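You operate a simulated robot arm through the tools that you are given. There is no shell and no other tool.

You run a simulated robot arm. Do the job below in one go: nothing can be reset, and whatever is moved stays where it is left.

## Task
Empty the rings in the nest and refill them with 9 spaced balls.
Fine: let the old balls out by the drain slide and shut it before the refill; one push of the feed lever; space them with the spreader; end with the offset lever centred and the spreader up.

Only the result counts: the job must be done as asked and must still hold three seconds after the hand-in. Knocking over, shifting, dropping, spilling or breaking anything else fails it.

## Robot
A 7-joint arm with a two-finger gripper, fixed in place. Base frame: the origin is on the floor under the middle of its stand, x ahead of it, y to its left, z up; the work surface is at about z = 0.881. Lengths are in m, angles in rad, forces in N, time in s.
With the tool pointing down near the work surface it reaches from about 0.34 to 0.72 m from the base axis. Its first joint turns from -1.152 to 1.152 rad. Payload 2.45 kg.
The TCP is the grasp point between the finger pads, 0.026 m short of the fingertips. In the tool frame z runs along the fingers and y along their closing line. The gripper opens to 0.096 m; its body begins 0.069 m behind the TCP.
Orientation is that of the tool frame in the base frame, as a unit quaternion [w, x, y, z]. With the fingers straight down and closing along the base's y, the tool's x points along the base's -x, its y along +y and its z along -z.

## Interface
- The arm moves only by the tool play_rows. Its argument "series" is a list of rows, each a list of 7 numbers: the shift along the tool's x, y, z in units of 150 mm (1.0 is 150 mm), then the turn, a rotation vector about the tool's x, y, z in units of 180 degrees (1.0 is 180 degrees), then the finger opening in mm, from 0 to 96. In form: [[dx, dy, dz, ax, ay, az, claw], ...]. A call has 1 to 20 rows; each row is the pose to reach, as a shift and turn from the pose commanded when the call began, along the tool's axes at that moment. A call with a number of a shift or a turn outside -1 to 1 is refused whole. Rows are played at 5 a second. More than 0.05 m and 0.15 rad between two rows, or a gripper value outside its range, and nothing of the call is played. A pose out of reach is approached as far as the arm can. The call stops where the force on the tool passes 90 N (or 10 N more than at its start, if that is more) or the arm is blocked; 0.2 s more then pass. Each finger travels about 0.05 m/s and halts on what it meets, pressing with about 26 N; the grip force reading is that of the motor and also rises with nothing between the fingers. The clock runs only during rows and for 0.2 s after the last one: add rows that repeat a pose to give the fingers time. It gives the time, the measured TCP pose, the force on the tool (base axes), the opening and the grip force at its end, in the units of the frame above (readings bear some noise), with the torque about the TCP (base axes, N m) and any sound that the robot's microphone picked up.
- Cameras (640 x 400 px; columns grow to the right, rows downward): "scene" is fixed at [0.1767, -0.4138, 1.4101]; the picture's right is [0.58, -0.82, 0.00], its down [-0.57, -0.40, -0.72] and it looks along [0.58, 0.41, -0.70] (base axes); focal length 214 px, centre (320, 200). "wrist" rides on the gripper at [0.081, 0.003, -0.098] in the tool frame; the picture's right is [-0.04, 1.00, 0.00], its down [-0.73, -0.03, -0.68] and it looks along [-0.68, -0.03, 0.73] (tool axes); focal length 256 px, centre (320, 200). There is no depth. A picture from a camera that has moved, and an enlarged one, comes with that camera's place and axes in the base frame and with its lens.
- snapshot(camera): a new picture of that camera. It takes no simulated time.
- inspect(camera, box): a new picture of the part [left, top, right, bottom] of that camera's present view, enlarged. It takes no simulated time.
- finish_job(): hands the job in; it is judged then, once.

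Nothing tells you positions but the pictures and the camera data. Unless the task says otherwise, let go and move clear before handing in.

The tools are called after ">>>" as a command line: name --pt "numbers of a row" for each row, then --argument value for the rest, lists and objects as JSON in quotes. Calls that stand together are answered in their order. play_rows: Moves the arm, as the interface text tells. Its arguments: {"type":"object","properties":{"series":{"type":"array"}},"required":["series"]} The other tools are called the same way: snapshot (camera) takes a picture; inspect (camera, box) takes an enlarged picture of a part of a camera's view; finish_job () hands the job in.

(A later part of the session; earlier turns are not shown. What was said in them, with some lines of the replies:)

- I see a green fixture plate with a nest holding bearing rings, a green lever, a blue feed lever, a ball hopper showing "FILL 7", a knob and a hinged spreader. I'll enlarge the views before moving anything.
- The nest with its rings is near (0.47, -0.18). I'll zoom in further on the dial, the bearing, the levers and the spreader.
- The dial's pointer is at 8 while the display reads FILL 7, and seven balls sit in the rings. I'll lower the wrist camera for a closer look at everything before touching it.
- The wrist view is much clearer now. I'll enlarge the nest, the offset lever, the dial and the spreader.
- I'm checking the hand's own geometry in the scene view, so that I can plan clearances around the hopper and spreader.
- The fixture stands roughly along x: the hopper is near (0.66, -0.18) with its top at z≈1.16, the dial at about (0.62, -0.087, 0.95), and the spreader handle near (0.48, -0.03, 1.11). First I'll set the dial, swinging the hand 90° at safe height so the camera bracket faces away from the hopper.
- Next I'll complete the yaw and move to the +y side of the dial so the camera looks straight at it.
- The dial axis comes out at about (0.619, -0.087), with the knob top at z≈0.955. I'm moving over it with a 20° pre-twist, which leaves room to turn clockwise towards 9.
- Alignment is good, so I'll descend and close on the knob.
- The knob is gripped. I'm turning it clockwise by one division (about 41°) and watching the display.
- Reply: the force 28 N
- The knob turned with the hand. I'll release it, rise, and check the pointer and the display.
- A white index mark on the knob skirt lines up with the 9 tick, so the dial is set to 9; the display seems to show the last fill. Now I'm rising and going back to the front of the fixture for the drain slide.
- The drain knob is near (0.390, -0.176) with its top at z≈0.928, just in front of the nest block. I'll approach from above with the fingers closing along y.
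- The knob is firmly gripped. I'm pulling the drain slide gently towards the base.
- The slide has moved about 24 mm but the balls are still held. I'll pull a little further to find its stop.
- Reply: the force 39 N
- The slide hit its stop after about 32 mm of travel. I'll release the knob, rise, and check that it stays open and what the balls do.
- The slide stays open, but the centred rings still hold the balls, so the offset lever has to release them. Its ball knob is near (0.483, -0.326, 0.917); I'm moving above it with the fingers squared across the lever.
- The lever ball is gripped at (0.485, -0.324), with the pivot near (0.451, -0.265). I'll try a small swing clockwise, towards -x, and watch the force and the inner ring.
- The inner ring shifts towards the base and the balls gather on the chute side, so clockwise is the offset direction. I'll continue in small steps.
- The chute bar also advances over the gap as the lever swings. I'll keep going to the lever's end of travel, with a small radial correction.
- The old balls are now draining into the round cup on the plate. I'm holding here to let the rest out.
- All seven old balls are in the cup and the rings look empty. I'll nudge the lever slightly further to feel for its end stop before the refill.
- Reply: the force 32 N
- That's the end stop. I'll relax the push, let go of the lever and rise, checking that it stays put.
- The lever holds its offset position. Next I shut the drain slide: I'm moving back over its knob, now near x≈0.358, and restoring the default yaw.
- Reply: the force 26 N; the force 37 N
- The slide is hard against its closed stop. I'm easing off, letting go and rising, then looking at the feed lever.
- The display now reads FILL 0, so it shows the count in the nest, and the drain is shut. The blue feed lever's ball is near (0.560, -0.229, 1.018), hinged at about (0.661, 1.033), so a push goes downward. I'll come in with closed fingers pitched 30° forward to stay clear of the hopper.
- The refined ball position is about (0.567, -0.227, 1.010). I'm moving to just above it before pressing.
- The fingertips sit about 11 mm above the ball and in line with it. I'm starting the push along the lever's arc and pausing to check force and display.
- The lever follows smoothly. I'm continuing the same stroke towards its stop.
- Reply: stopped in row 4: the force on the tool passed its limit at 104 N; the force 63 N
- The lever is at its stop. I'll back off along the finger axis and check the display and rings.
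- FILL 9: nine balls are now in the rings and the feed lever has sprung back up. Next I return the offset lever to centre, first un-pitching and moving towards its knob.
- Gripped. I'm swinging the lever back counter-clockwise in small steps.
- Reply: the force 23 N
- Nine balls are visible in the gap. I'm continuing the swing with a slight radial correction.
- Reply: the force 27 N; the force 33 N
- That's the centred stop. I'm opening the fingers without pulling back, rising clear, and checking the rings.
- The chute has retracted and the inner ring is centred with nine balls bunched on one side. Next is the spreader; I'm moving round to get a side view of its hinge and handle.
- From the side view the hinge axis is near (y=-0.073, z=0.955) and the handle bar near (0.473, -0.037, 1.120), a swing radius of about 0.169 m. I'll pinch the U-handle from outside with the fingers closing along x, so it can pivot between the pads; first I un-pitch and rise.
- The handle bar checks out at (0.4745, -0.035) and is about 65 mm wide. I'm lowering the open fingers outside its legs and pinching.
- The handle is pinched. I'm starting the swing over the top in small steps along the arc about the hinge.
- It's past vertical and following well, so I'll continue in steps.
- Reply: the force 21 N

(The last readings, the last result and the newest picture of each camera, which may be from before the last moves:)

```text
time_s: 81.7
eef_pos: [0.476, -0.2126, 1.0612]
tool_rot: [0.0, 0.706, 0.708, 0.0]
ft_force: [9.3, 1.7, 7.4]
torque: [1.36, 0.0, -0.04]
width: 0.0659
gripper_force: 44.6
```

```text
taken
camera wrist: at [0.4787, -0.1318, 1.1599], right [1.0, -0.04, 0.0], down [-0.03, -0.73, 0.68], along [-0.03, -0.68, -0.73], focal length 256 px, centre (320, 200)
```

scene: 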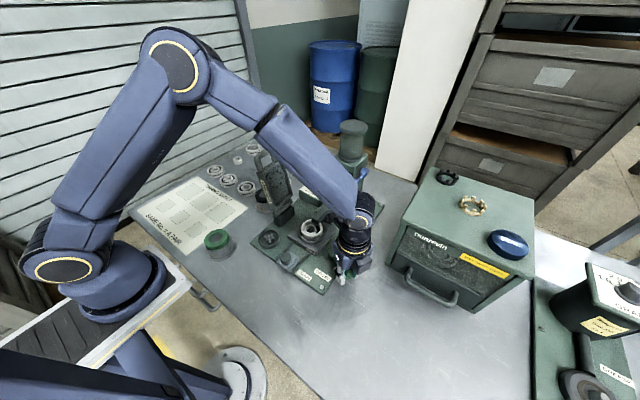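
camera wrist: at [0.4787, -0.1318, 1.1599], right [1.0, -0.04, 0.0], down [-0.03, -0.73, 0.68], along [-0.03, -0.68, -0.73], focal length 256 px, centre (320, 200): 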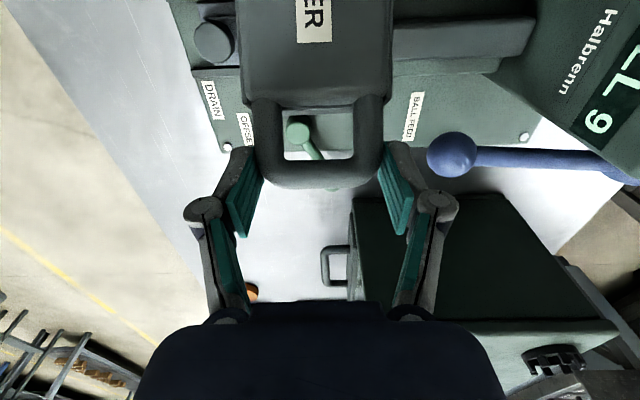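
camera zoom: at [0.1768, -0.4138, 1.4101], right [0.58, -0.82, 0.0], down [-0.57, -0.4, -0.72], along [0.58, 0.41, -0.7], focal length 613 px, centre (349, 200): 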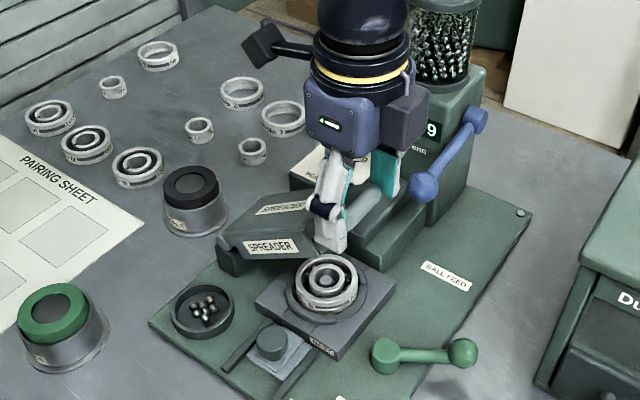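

The swing is at about 37° above horizontal. The right knuckle passes roughly 1 cm from the blue feed knob, so I'm going slowly and watching that gap.

>>> play_rows --pt "-0.029 0 0.041 0 0 0 55" --pt "-0.057 0 0.084 0 0 0 55" --pt "-0.083 0 0.128 0 0 0 55" --pt "-0.108 0 0.173 0 0 0 55" --pt "-0.108 0 0.173 0 0 0 55"

>>> inspect --camera "scene" --box '[260, 160, 380, 260]'

>>> snapshot --camera "wrist"

```text
time_s: 82.9
eef_pos: [0.4743, -0.2288, 1.0352]
tool_rot: [-0.001, 0.706, 0.708, -0.001]
ft_force: [6.6, 3.3, 4.4]
torque: [1.29, 0.04, -0.03]
width: 0.0661
gripper_force: 45.3
```

```text
4.00 times, centred on (320, 210) of scene
camera zoom: at [0.1768, -0.4137, 1.4101], right [0.58, -0.82, 0.0], down [-0.57, -0.4, -0.72], along [0.58, 0.41, -0.7], focal length 858 px, centre (320, 160)
```

zoom: 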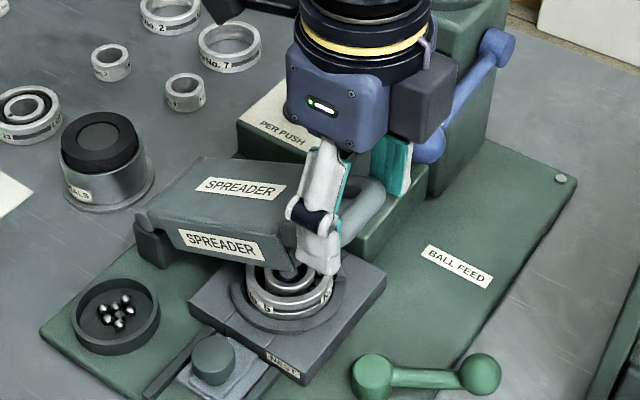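

```text
taken
camera wrist: at [0.4788, -0.1478, 1.134], right [1.0, -0.04, 0.0], down [-0.03, -0.73, 0.68], along [-0.03, -0.68, -0.73], focal length 256 px, centre (320, 200)
```

wrist: 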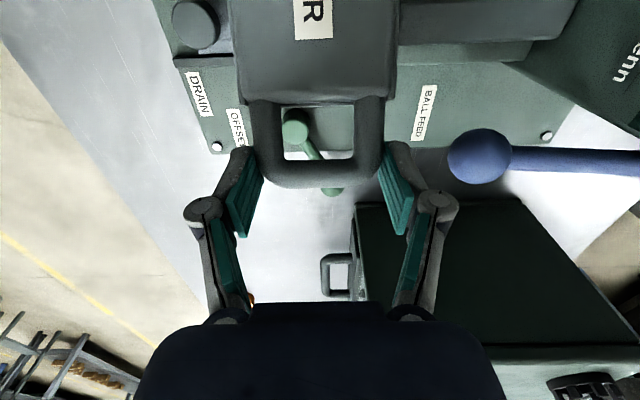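

>>> play_rows --pt "-0.022 0 0.046 0 0 0 55" --pt "-0.042 0 0.093 0 0 0 55" --pt "-0.06 0 0.141 0 0 0 55" --pt "-0.076 0 0.189 0 0 0 55" --pt "-0.076 0 0.189 0 0 0 55"

>>> inspect --camera "scene" --box '[260, 160, 380, 260]'

>>> snapshot --camera "wrist"

```text
time_s: 84.1
eef_pos: [0.4756, -0.2405, 1.0068]
tool_rot: [-0.001, 0.706, 0.708, -0.001]
ft_force: [6.1, 3.3, 5.3]
torque: [1.08, 0.01, 0.17]
width: 0.0658
gripper_force: 45.0
```

```text
4.00 times, centred on (320, 210) of scene
camera zoom: at [0.1768, -0.4138, 1.4101], right [0.58, -0.82, 0.0], down [-0.57, -0.4, -0.72], along [0.58, 0.41, -0.7], focal length 858 px, centre (320, 160)
```

zoom: 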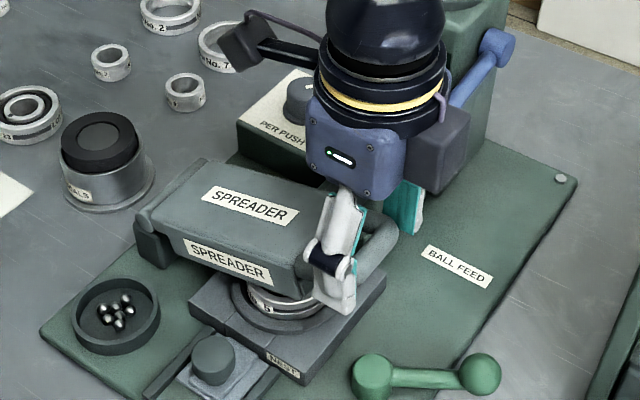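

```text
taken
camera wrist: at [0.4788, -0.1594, 1.1054], right [1.0, -0.04, 0.0], down [-0.03, -0.73, 0.68], along [-0.03, -0.68, -0.73], focal length 256 px, centre (320, 200)
```

wrist: 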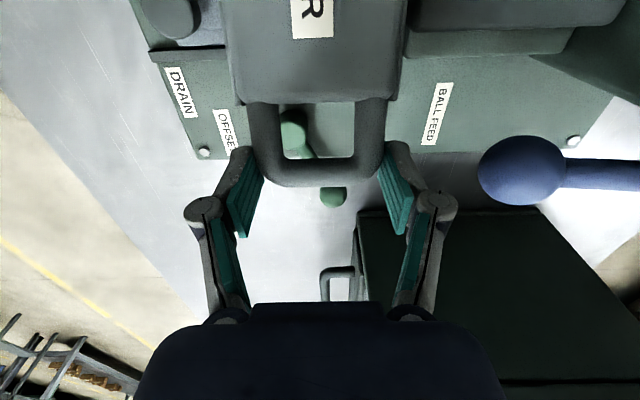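

>>> play_rows --pt "-0.014 0 0.049 0 0 0 55" --pt "-0.026 0 0.099 0 0 0 55" --pt "-0.035 0 0.149 0 0 0 55" --pt "-0.035 0 0.149 0 0 0 55"

>>> inspect --camera "scene" --box '[260, 160, 380, 260]'

>>> snapshot --camera "wrist"

```text
time_s: 85.1
eef_pos: [0.4756, -0.2451, 0.9846]
tool_rot: [-0.001, 0.706, 0.708, -0.001]
ft_force: [2.5, 1.4, 5.3]
torque: [1.2, -0.22, 0.04]
width: 0.0656
gripper_force: 45.2
```

```text
4.00 times, centred on (320, 210) of scene
camera zoom: at [0.1767, -0.4138, 1.4101], right [0.58, -0.82, 0.0], down [-0.57, -0.4, -0.72], along [0.58, 0.41, -0.7], focal length 858 px, centre (320, 160)
```

zoom: 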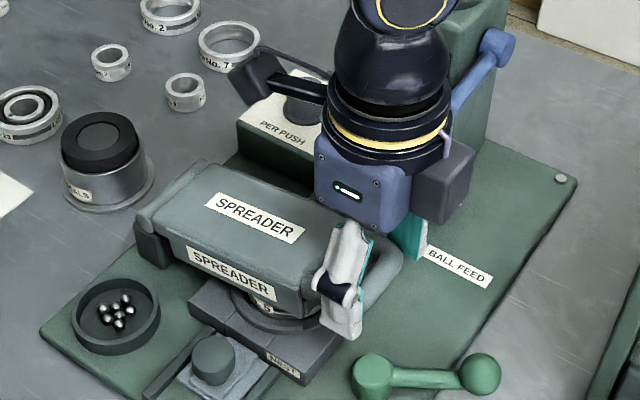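

```text
taken
camera wrist: at [0.4788, -0.1647, 1.0831], right [1.0, -0.04, 0.0], down [-0.03, -0.73, 0.68], along [-0.03, -0.68, -0.73], focal length 256 px, centre (320, 200)
```

wrist: 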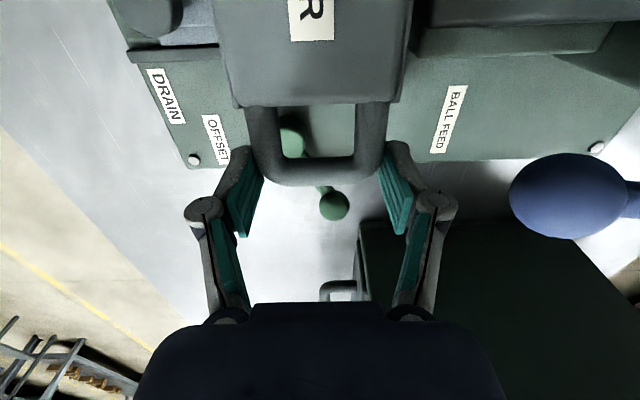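

>>> play_rows --pt "-0.004 0 0.025 0 0 0 55" --pt "-0.007 0 0.051 0 0 0 55" --pt "-0.01 0 0.076 0 0 0 55" --pt "-0.013 0 0.101 0 0 0 55" --pt "-0.013 0 0.101 0 0 0 55"

>>> inspect --camera "scene" --box '[260, 160, 380, 260]'

```text
time_s: 86.3
eef_pos: [0.4752, -0.2473, 0.9694]
tool_rot: [0.0, 0.706, 0.708, -0.001]
ft_force: [2.8, 0.7, 5.4]
torque: [1.22, -0.23, 0.01]
width: 0.0656
gripper_force: 44.6
```

```text
4.00 times, centred on (320, 210) of scene
camera zoom: at [0.1767, -0.4138, 1.4101], right [0.58, -0.82, 0.0], down [-0.57, -0.4, -0.72], along [0.58, 0.41, -0.7], focal length 858 px, centre (320, 160)
```

zoom: 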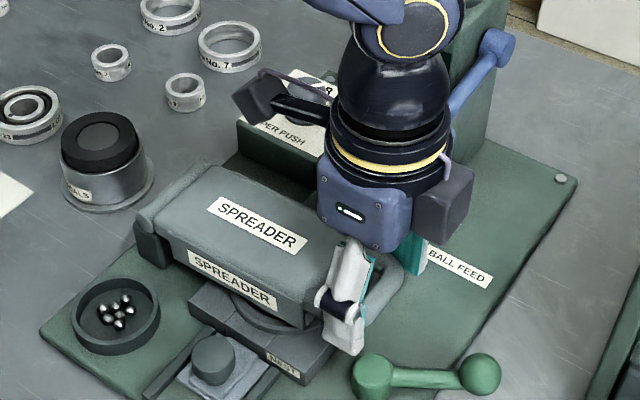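

>>> play_rows --pt "-0.002 0 0.017 0 0 0 55" --pt "-0.003 0 0.034 0 0 0 55" --pt "-0.003 0 0.051 0 0 0 55" --pt "-0.003 0 0.051 0 0 0 55"

>>> inspect --camera "scene" --box '[280, 190, 360, 260]'

>>> snapshot --camera "wrist"

```text
time_s: 87.3
eef_pos: [0.475, -0.2471, 0.9616]
tool_rot: [0.001, 0.706, 0.708, -0.001]
ft_force: [8.1, -0.1, 5.1]
torque: [1.16, -0.2, 0.04]
width: 0.0654
gripper_force: 45.1
```

```text
5.71 times, centred on (320, 225) of scene
camera zoom: at [0.1768, -0.4138, 1.4101], right [0.58, -0.82, 0.0], down [-0.57, -0.4, -0.72], along [0.58, 0.41, -0.7], focal length 1226 px, centre (320, 57)
```

zoom: 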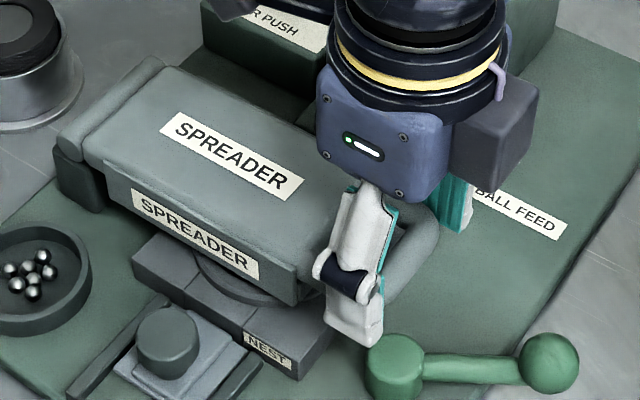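

```text
taken
camera wrist: at [0.4787, -0.167, 1.0604], right [1.0, -0.04, 0.0], down [-0.03, -0.73, 0.68], along [-0.03, -0.68, -0.73], focal length 256 px, centre (320, 200)
```

wrist: 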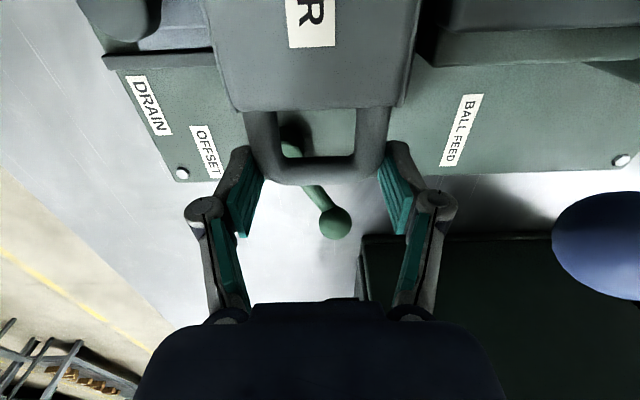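

>>> play_rows --pt "0 0 0.013 0 0 0 55" --pt "0 0 0.026 0 0 0 55" --pt "0 0 0.039 0 0 0 55" --pt "0 0 0.05 0 0 0 55" --pt "0 0 0.05 0 0 0 55"

>>> inspect --camera "scene" --box '[280, 190, 360, 260]'

```text
time_s: 88.5
eef_pos: [0.4752, -0.2493, 0.9546]
tool_rot: [0.001, 0.707, 0.708, -0.001]
ft_force: [4.5, -1.3, 29.5]
torque: [0.25, -0.09, 0.04]
width: 0.0653
gripper_force: 45.2
```

```text
5.71 times, centred on (320, 225) of scene
camera zoom: at [0.1764, -0.4136, 1.4102], right [0.58, -0.82, 0.0], down [-0.57, -0.4, -0.72], along [0.58, 0.41, -0.7], focal length 1226 px, centre (320, 57)
```

zoom: 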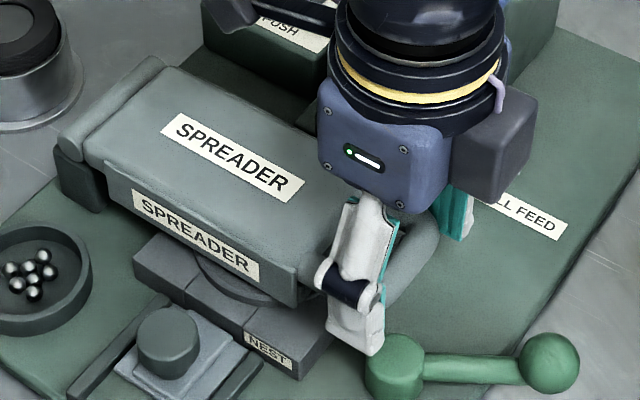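

The spreader is level and on its stop, with about 30 N pressing down. I'm holding a moment, then swinging it back up along the same arc.

>>> play_rows --pt "0 0 0 0 0 0 55" --pt "0 0 0 0 0 0 55" --pt "0 0 0 0 0 0 55" --pt "0 0 0 0 0 0 55" --pt "0 0 -0.05 0 0 0 55" --pt "0.003 0 -0.101 0 0 0 55" --pt "0.008 0 -0.152 0 0 0 55" --pt "0.015 0 -0.203 0 0 0 55" --pt "0.025 0 -0.253 0 0 0 55" --pt "0.037 0 -0.302 0 0 0 55" --pt "0.051 0 -0.351 0 0 0 55" --pt "0.051 0 -0.351 0 0 0 55"

>>> inspect --camera "scene" --box '[260, 160, 380, 260]'

>>> snapshot --camera "wrist"

```text
time_s: 91.1
eef_pos: [0.476, -0.2403, 1.0065]
tool_rot: [-0.001, 0.706, 0.708, 0.0]
ft_force: [7.8, 1.2, -9.9]
torque: [-1.37, -0.03, 0.19]
width: 0.065
gripper_force: 45.0
```

```text
4.00 times, centred on (320, 210) of scene
camera zoom: at [0.1771, -0.4138, 1.41], right [0.58, -0.82, 0.0], down [-0.57, -0.4, -0.72], along [0.58, 0.41, -0.7], focal length 858 px, centre (320, 160)
```

zoom: 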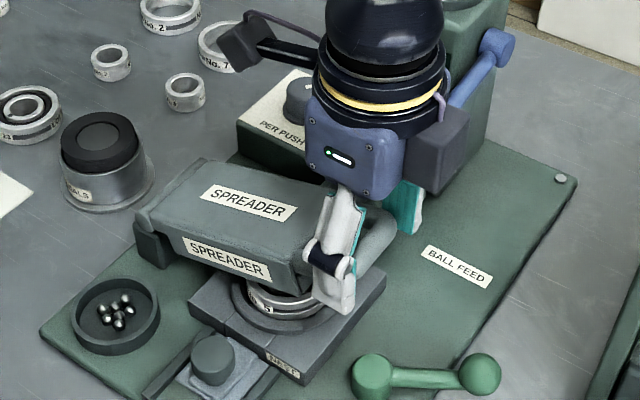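

```text
taken
camera wrist: at [0.4788, -0.159, 1.1053], right [1.0, -0.04, 0.0], down [-0.03, -0.73, 0.68], along [-0.03, -0.68, -0.73], focal length 256 px, centre (320, 200)
```

wrist: 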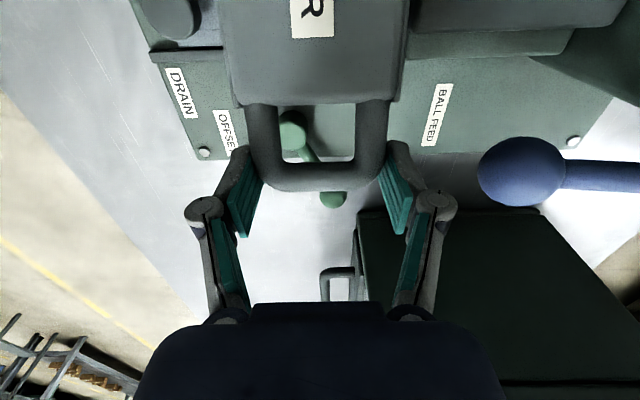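

>>> play_rows --pt "0.016 0 -0.049 0 0 0 55" --pt "0.034 0 -0.096 0 0 0 55" --pt "0.054 0 -0.143 0 0 0 55" --pt "0.076 0 -0.189 0 0 0 55" --pt "0.101 0 -0.234 0 0 0 55" --pt "0.127 0 -0.278 0 0 0 55" --pt "0.155 0 -0.321 0 0 0 55" --pt "0.184 0 -0.362 0 0 0 55" --pt "0.216 0 -0.402 0 0 0 55" --pt "0.249 0 -0.441 0 0 0 55" --pt "0.284 0 -0.478 0 0 0 55" --pt "0.321 0 -0.514 0 0 0 55" --pt "0.359 0 -0.548 0 0 0 55" --pt "0.399 0 -0.58 0 0 0 55" --pt "0.399 0 -0.58 0 0 0 55"

>>> inspect --camera "scene" --box '[240, 120, 380, 250]'

>>> inspect --camera "scene" --box '[300, 212, 348, 244]'

```text
time_s: 94.3
eef_pos: [0.4754, -0.1802, 1.0942]
tool_rot: [0.0, 0.707, 0.708, -0.001]
ft_force: [2.3, -10.4, -0.6]
torque: [-1.41, 0.26, 0.07]
width: 0.0655
gripper_force: 44.3
```

```text
3.08 times, centred on (310, 185) of scene
camera zoom: at [0.1768, -0.4141, 1.41], right [0.58, -0.82, 0.0], down [-0.57, -0.4, -0.72], along [0.58, 0.41, -0.7], focal length 660 px, centre (351, 246)
```

zoom: 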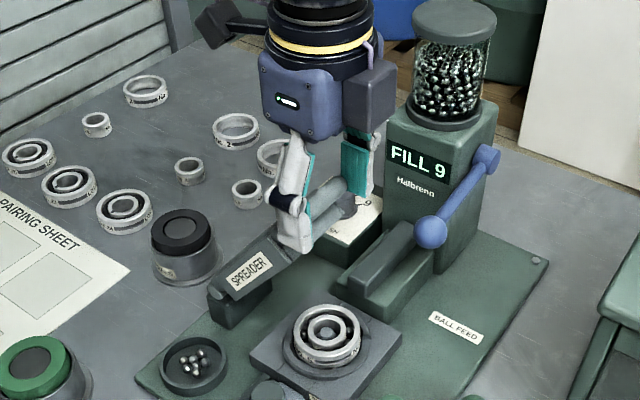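

```text
12.50 times, centred on (324, 228) of scene
camera zoom: at [0.1768, -0.4141, 1.41], right [0.58, -0.82, 0.0], down [-0.57, -0.4, -0.72], along [0.58, 0.41, -0.7], focal length 2681 px, centre (270, -150)
```

zoom: 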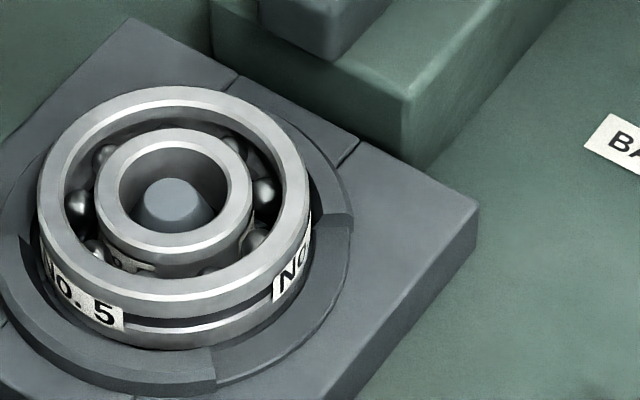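

The balls look spread round the raceway. I'm continuing the spreader upward past vertical.

>>> play_rows --pt "0.041 0 -0.031 0 0 0 55" --pt "0.083 0 -0.059 0 0 0 55" --pt "0.126 0 -0.086 0 0 0 55" --pt "0.171 0 -0.111 0 0 0 55" --pt "0.216 0 -0.134 0 0 0 55" --pt "0.263 0 -0.155 0 0 0 55" --pt "0.31 0 -0.174 0 0 0 55" --pt "0.359 0 -0.191 0 0 0 55" --pt "0.407 0 -0.205 0 0 0 55" --pt "0.457 0 -0.218 0 0 0 55" --pt "0.507 0 -0.229 0 0 0 55" --pt "0.557 0 -0.237 0 0 0 55" --pt "0.608 0 -0.243 0 0 0 55" --pt "0.659 0 -0.247 0 0 0 55" --pt "0.71 0 -0.248 0 0 0 55" --pt "0.761 0 -0.247 0 0 0 55" --pt "0.761 0 -0.247 0 0 0 55"

>>> inspect --camera "scene" --box '[220, 110, 360, 250]'

```text
time_s: 97.9
eef_pos: [0.4757, -0.066, 1.1311]
tool_rot: [0.0, 0.706, 0.708, -0.001]
ft_force: [-0.1, -0.1, 0.2]
torque: [0.02, 0.03, 0.0]
width: 0.0551
gripper_force: 0.1
```

```text
2.86 times, centred on (290, 180) of scene
camera zoom: at [0.1767, -0.4138, 1.4101], right [0.58, -0.82, 0.0], down [-0.57, -0.4, -0.72], along [0.58, 0.41, -0.7], focal length 613 px, centre (406, 257)
```

zoom: 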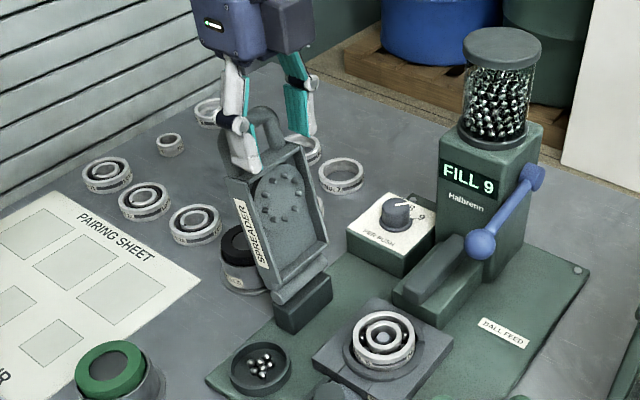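

The handle slipped out past vertical and the spreader has leaned back onto its rest. I'm easing the fingers away towards -y, rising clear, and checking everything.

>>> play_rows --pt "-0.07 0 0 0 0 0 55" --pt "-0.15 0 0 0 0 0 55" --pt "-0.15 0 -0.3 0 0 0 55" --pt "-0.15 0 -0.6 0 0 0 55" --pt "-0.15 0 -0.9 0 0 0 55" --pt "-0.15 0 -0.9 0 0 0 55"

>>> inspect --camera "scene" --box '[254, 140, 314, 230]'

>>> inspect --camera "scene" --box '[240, 160, 400, 290]'

>>> inspect --camera "scene" --box '[300, 212, 348, 244]'

>>> snapshot --camera "wrist"

```text
time_s: 99.3
eef_pos: [0.4745, -0.0883, 1.2646]
tool_rot: [-0.001, 0.706, 0.708, -0.001]
ft_force: [0.6, -0.6, -0.3]
torque: [0.01, 0.01, -0.04]
width: 0.0552
gripper_force: 0.0
```

```text
4.44 times, centred on (284, 185) of scene
camera zoom: at [0.1767, -0.4138, 1.4101], right [0.58, -0.82, 0.0], down [-0.57, -0.4, -0.72], along [0.58, 0.41, -0.7], focal length 953 px, centre (480, 267)
```

zoom: 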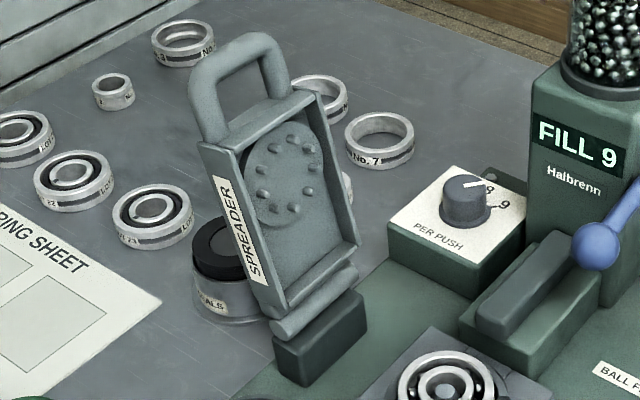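

```text
3.08 times, centred on (320, 225) of scene
camera zoom: at [0.1767, -0.4138, 1.4101], right [0.58, -0.82, 0.0], down [-0.57, -0.4, -0.72], along [0.58, 0.41, -0.7], focal length 660 px, centre (320, 123)
```

zoom: 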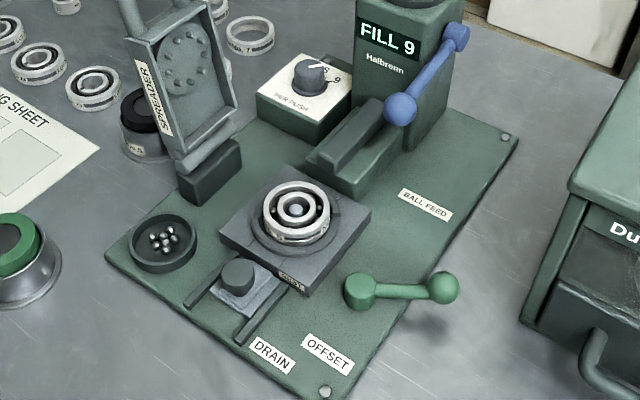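

```text
12.50 times, centred on (324, 228) of scene
camera zoom: at [0.1767, -0.4138, 1.4101], right [0.58, -0.82, 0.0], down [-0.57, -0.4, -0.72], along [0.58, 0.41, -0.7], focal length 2681 px, centre (270, -150)
```

zoom: 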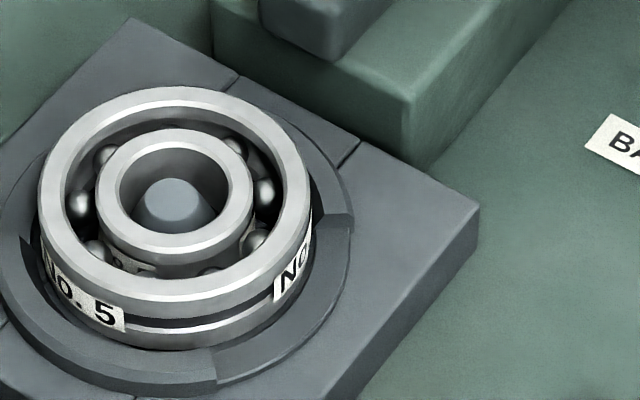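

```text
taken
camera wrist: at [0.4791, -0.0067, 1.364], right [1.0, -0.04, 0.0], down [-0.03, -0.73, 0.68], along [-0.03, -0.68, -0.73], focal length 256 px, centre (320, 200)
```

wrist: 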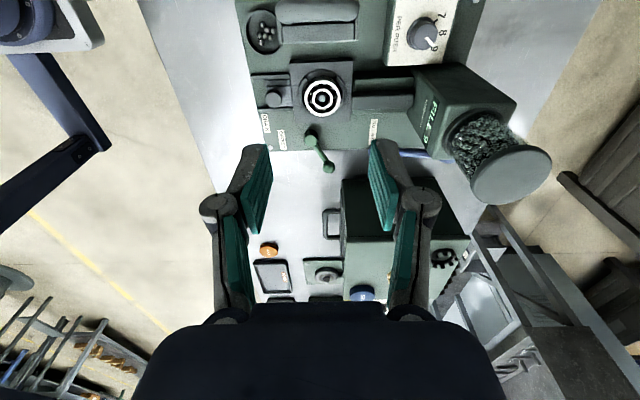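

The spreader is back at its original rest, the offset lever is at centre and the display reads FILL 9. I'll check the ball spacing and the dial up close.

>>> inspect --camera "wrist" --box '[296, 72, 346, 122]'

>>> inspect --camera "wrist" --box '[240, 0, 400, 180]'

>>> snapshot --camera "scene"

```text
8.00 times, centred on (321, 97) of wrist
camera zoom: at [0.4791, -0.0067, 1.364], right [1.0, -0.04, 0.0], down [-0.03, -0.73, 0.68], along [-0.03, -0.68, -0.73], focal length 2048 px, centre (312, 1024)
```

zoom: 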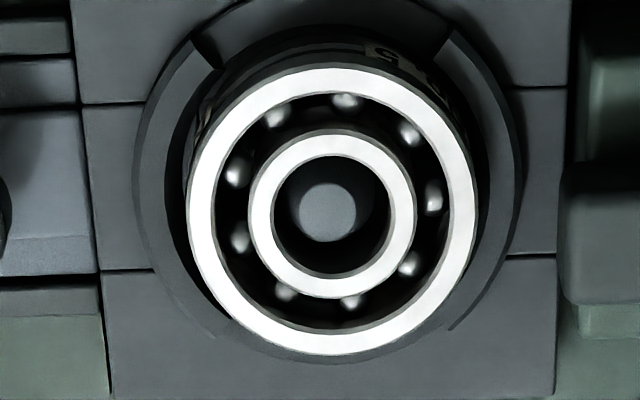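

```text
2.22 times, centred on (320, 90) of wrist
camera zoom: at [0.4791, -0.0067, 1.364], right [1.0, -0.04, 0.0], down [-0.03, -0.73, 0.68], along [-0.03, -0.68, -0.73], focal length 569 px, centre (320, 444)
```

zoom: 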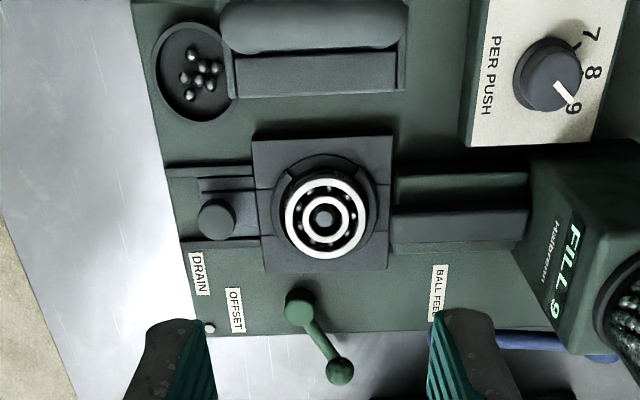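

```text
taken
```

scene: 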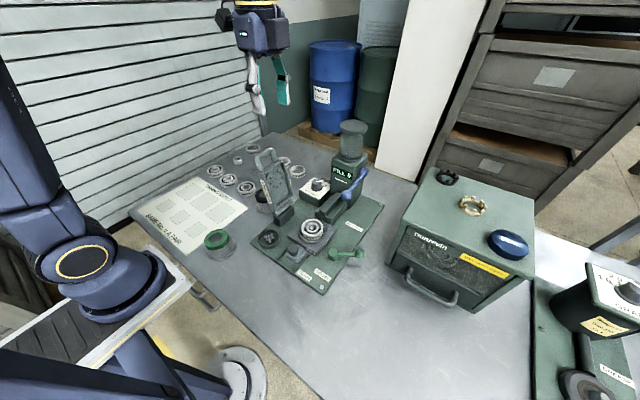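

>>> inspect --camera "scene" --box '[240, 190, 400, 290]'

>>> inspect --camera "scene" --box '[240, 110, 400, 210]'

```text
4.00 times, centred on (320, 240) of scene
camera zoom: at [0.1767, -0.4138, 1.4101], right [0.58, -0.82, 0.0], down [-0.57, -0.4, -0.72], along [0.58, 0.41, -0.7], focal length 858 px, centre (320, 40)
```

zoom: 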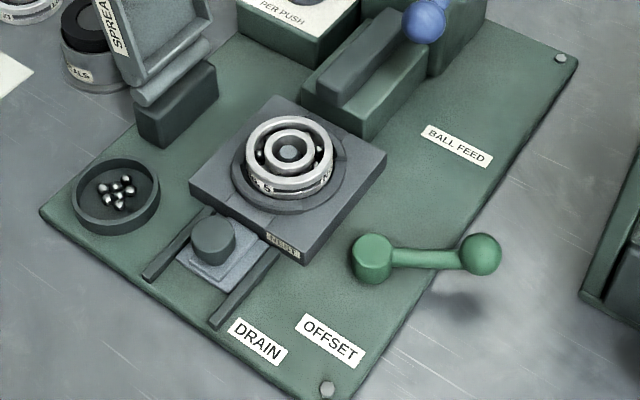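

```text
4.00 times, centred on (320, 160) of scene
camera zoom: at [0.1767, -0.4138, 1.4101], right [0.58, -0.82, 0.0], down [-0.57, -0.4, -0.72], along [0.58, 0.41, -0.7], focal length 858 px, centre (320, 360)
```

zoom: 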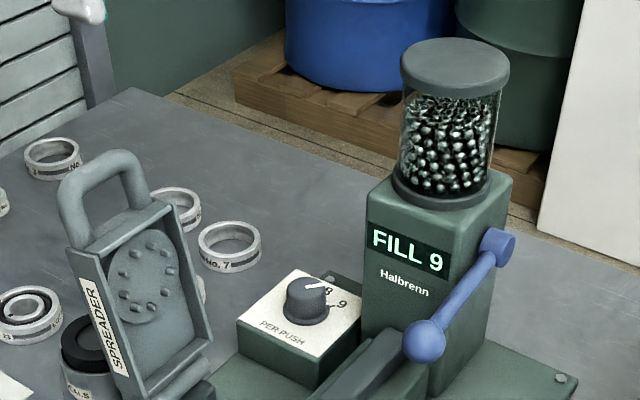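

Every control is back where it should be: drain shut, offset lever centred, spreader up, dial on 9 and the feed lever at rest. Nine evenly spaced balls sit in the rings, the seven old ones are in the cup, and the hand is clear, so I'm handing the job in.

>>> finish_job

```text
The job is handed in.
```

The job is done and handed in. The rings in the nest were emptied and now hold 9 evenly spaced balls. I counted nine in the close-up, and the display reads FILL 9.

- **Drain:** the seven old balls went out by the drain slide into the cup on the plate. They only dropped once the offset lever was also swung over. I shut the slide against its stop before refilling.
- **Refill:** I turned the dial from 8 to 9 and gave the feed lever one push down to its stop. It sprang back up on its own.
- **Spacing:** I swung the spreader down onto its stop once and raised it again. Just past vertical on the way up the handle slipped from the grip, and the spreader dropped back onto its rest. It settled in its starting position.
- **End state:** the offset lever is back against its centred stop and the spreader is up. The hand is open and clear of the fixture.

I saw nothing else knocked or moved in the final pictures.
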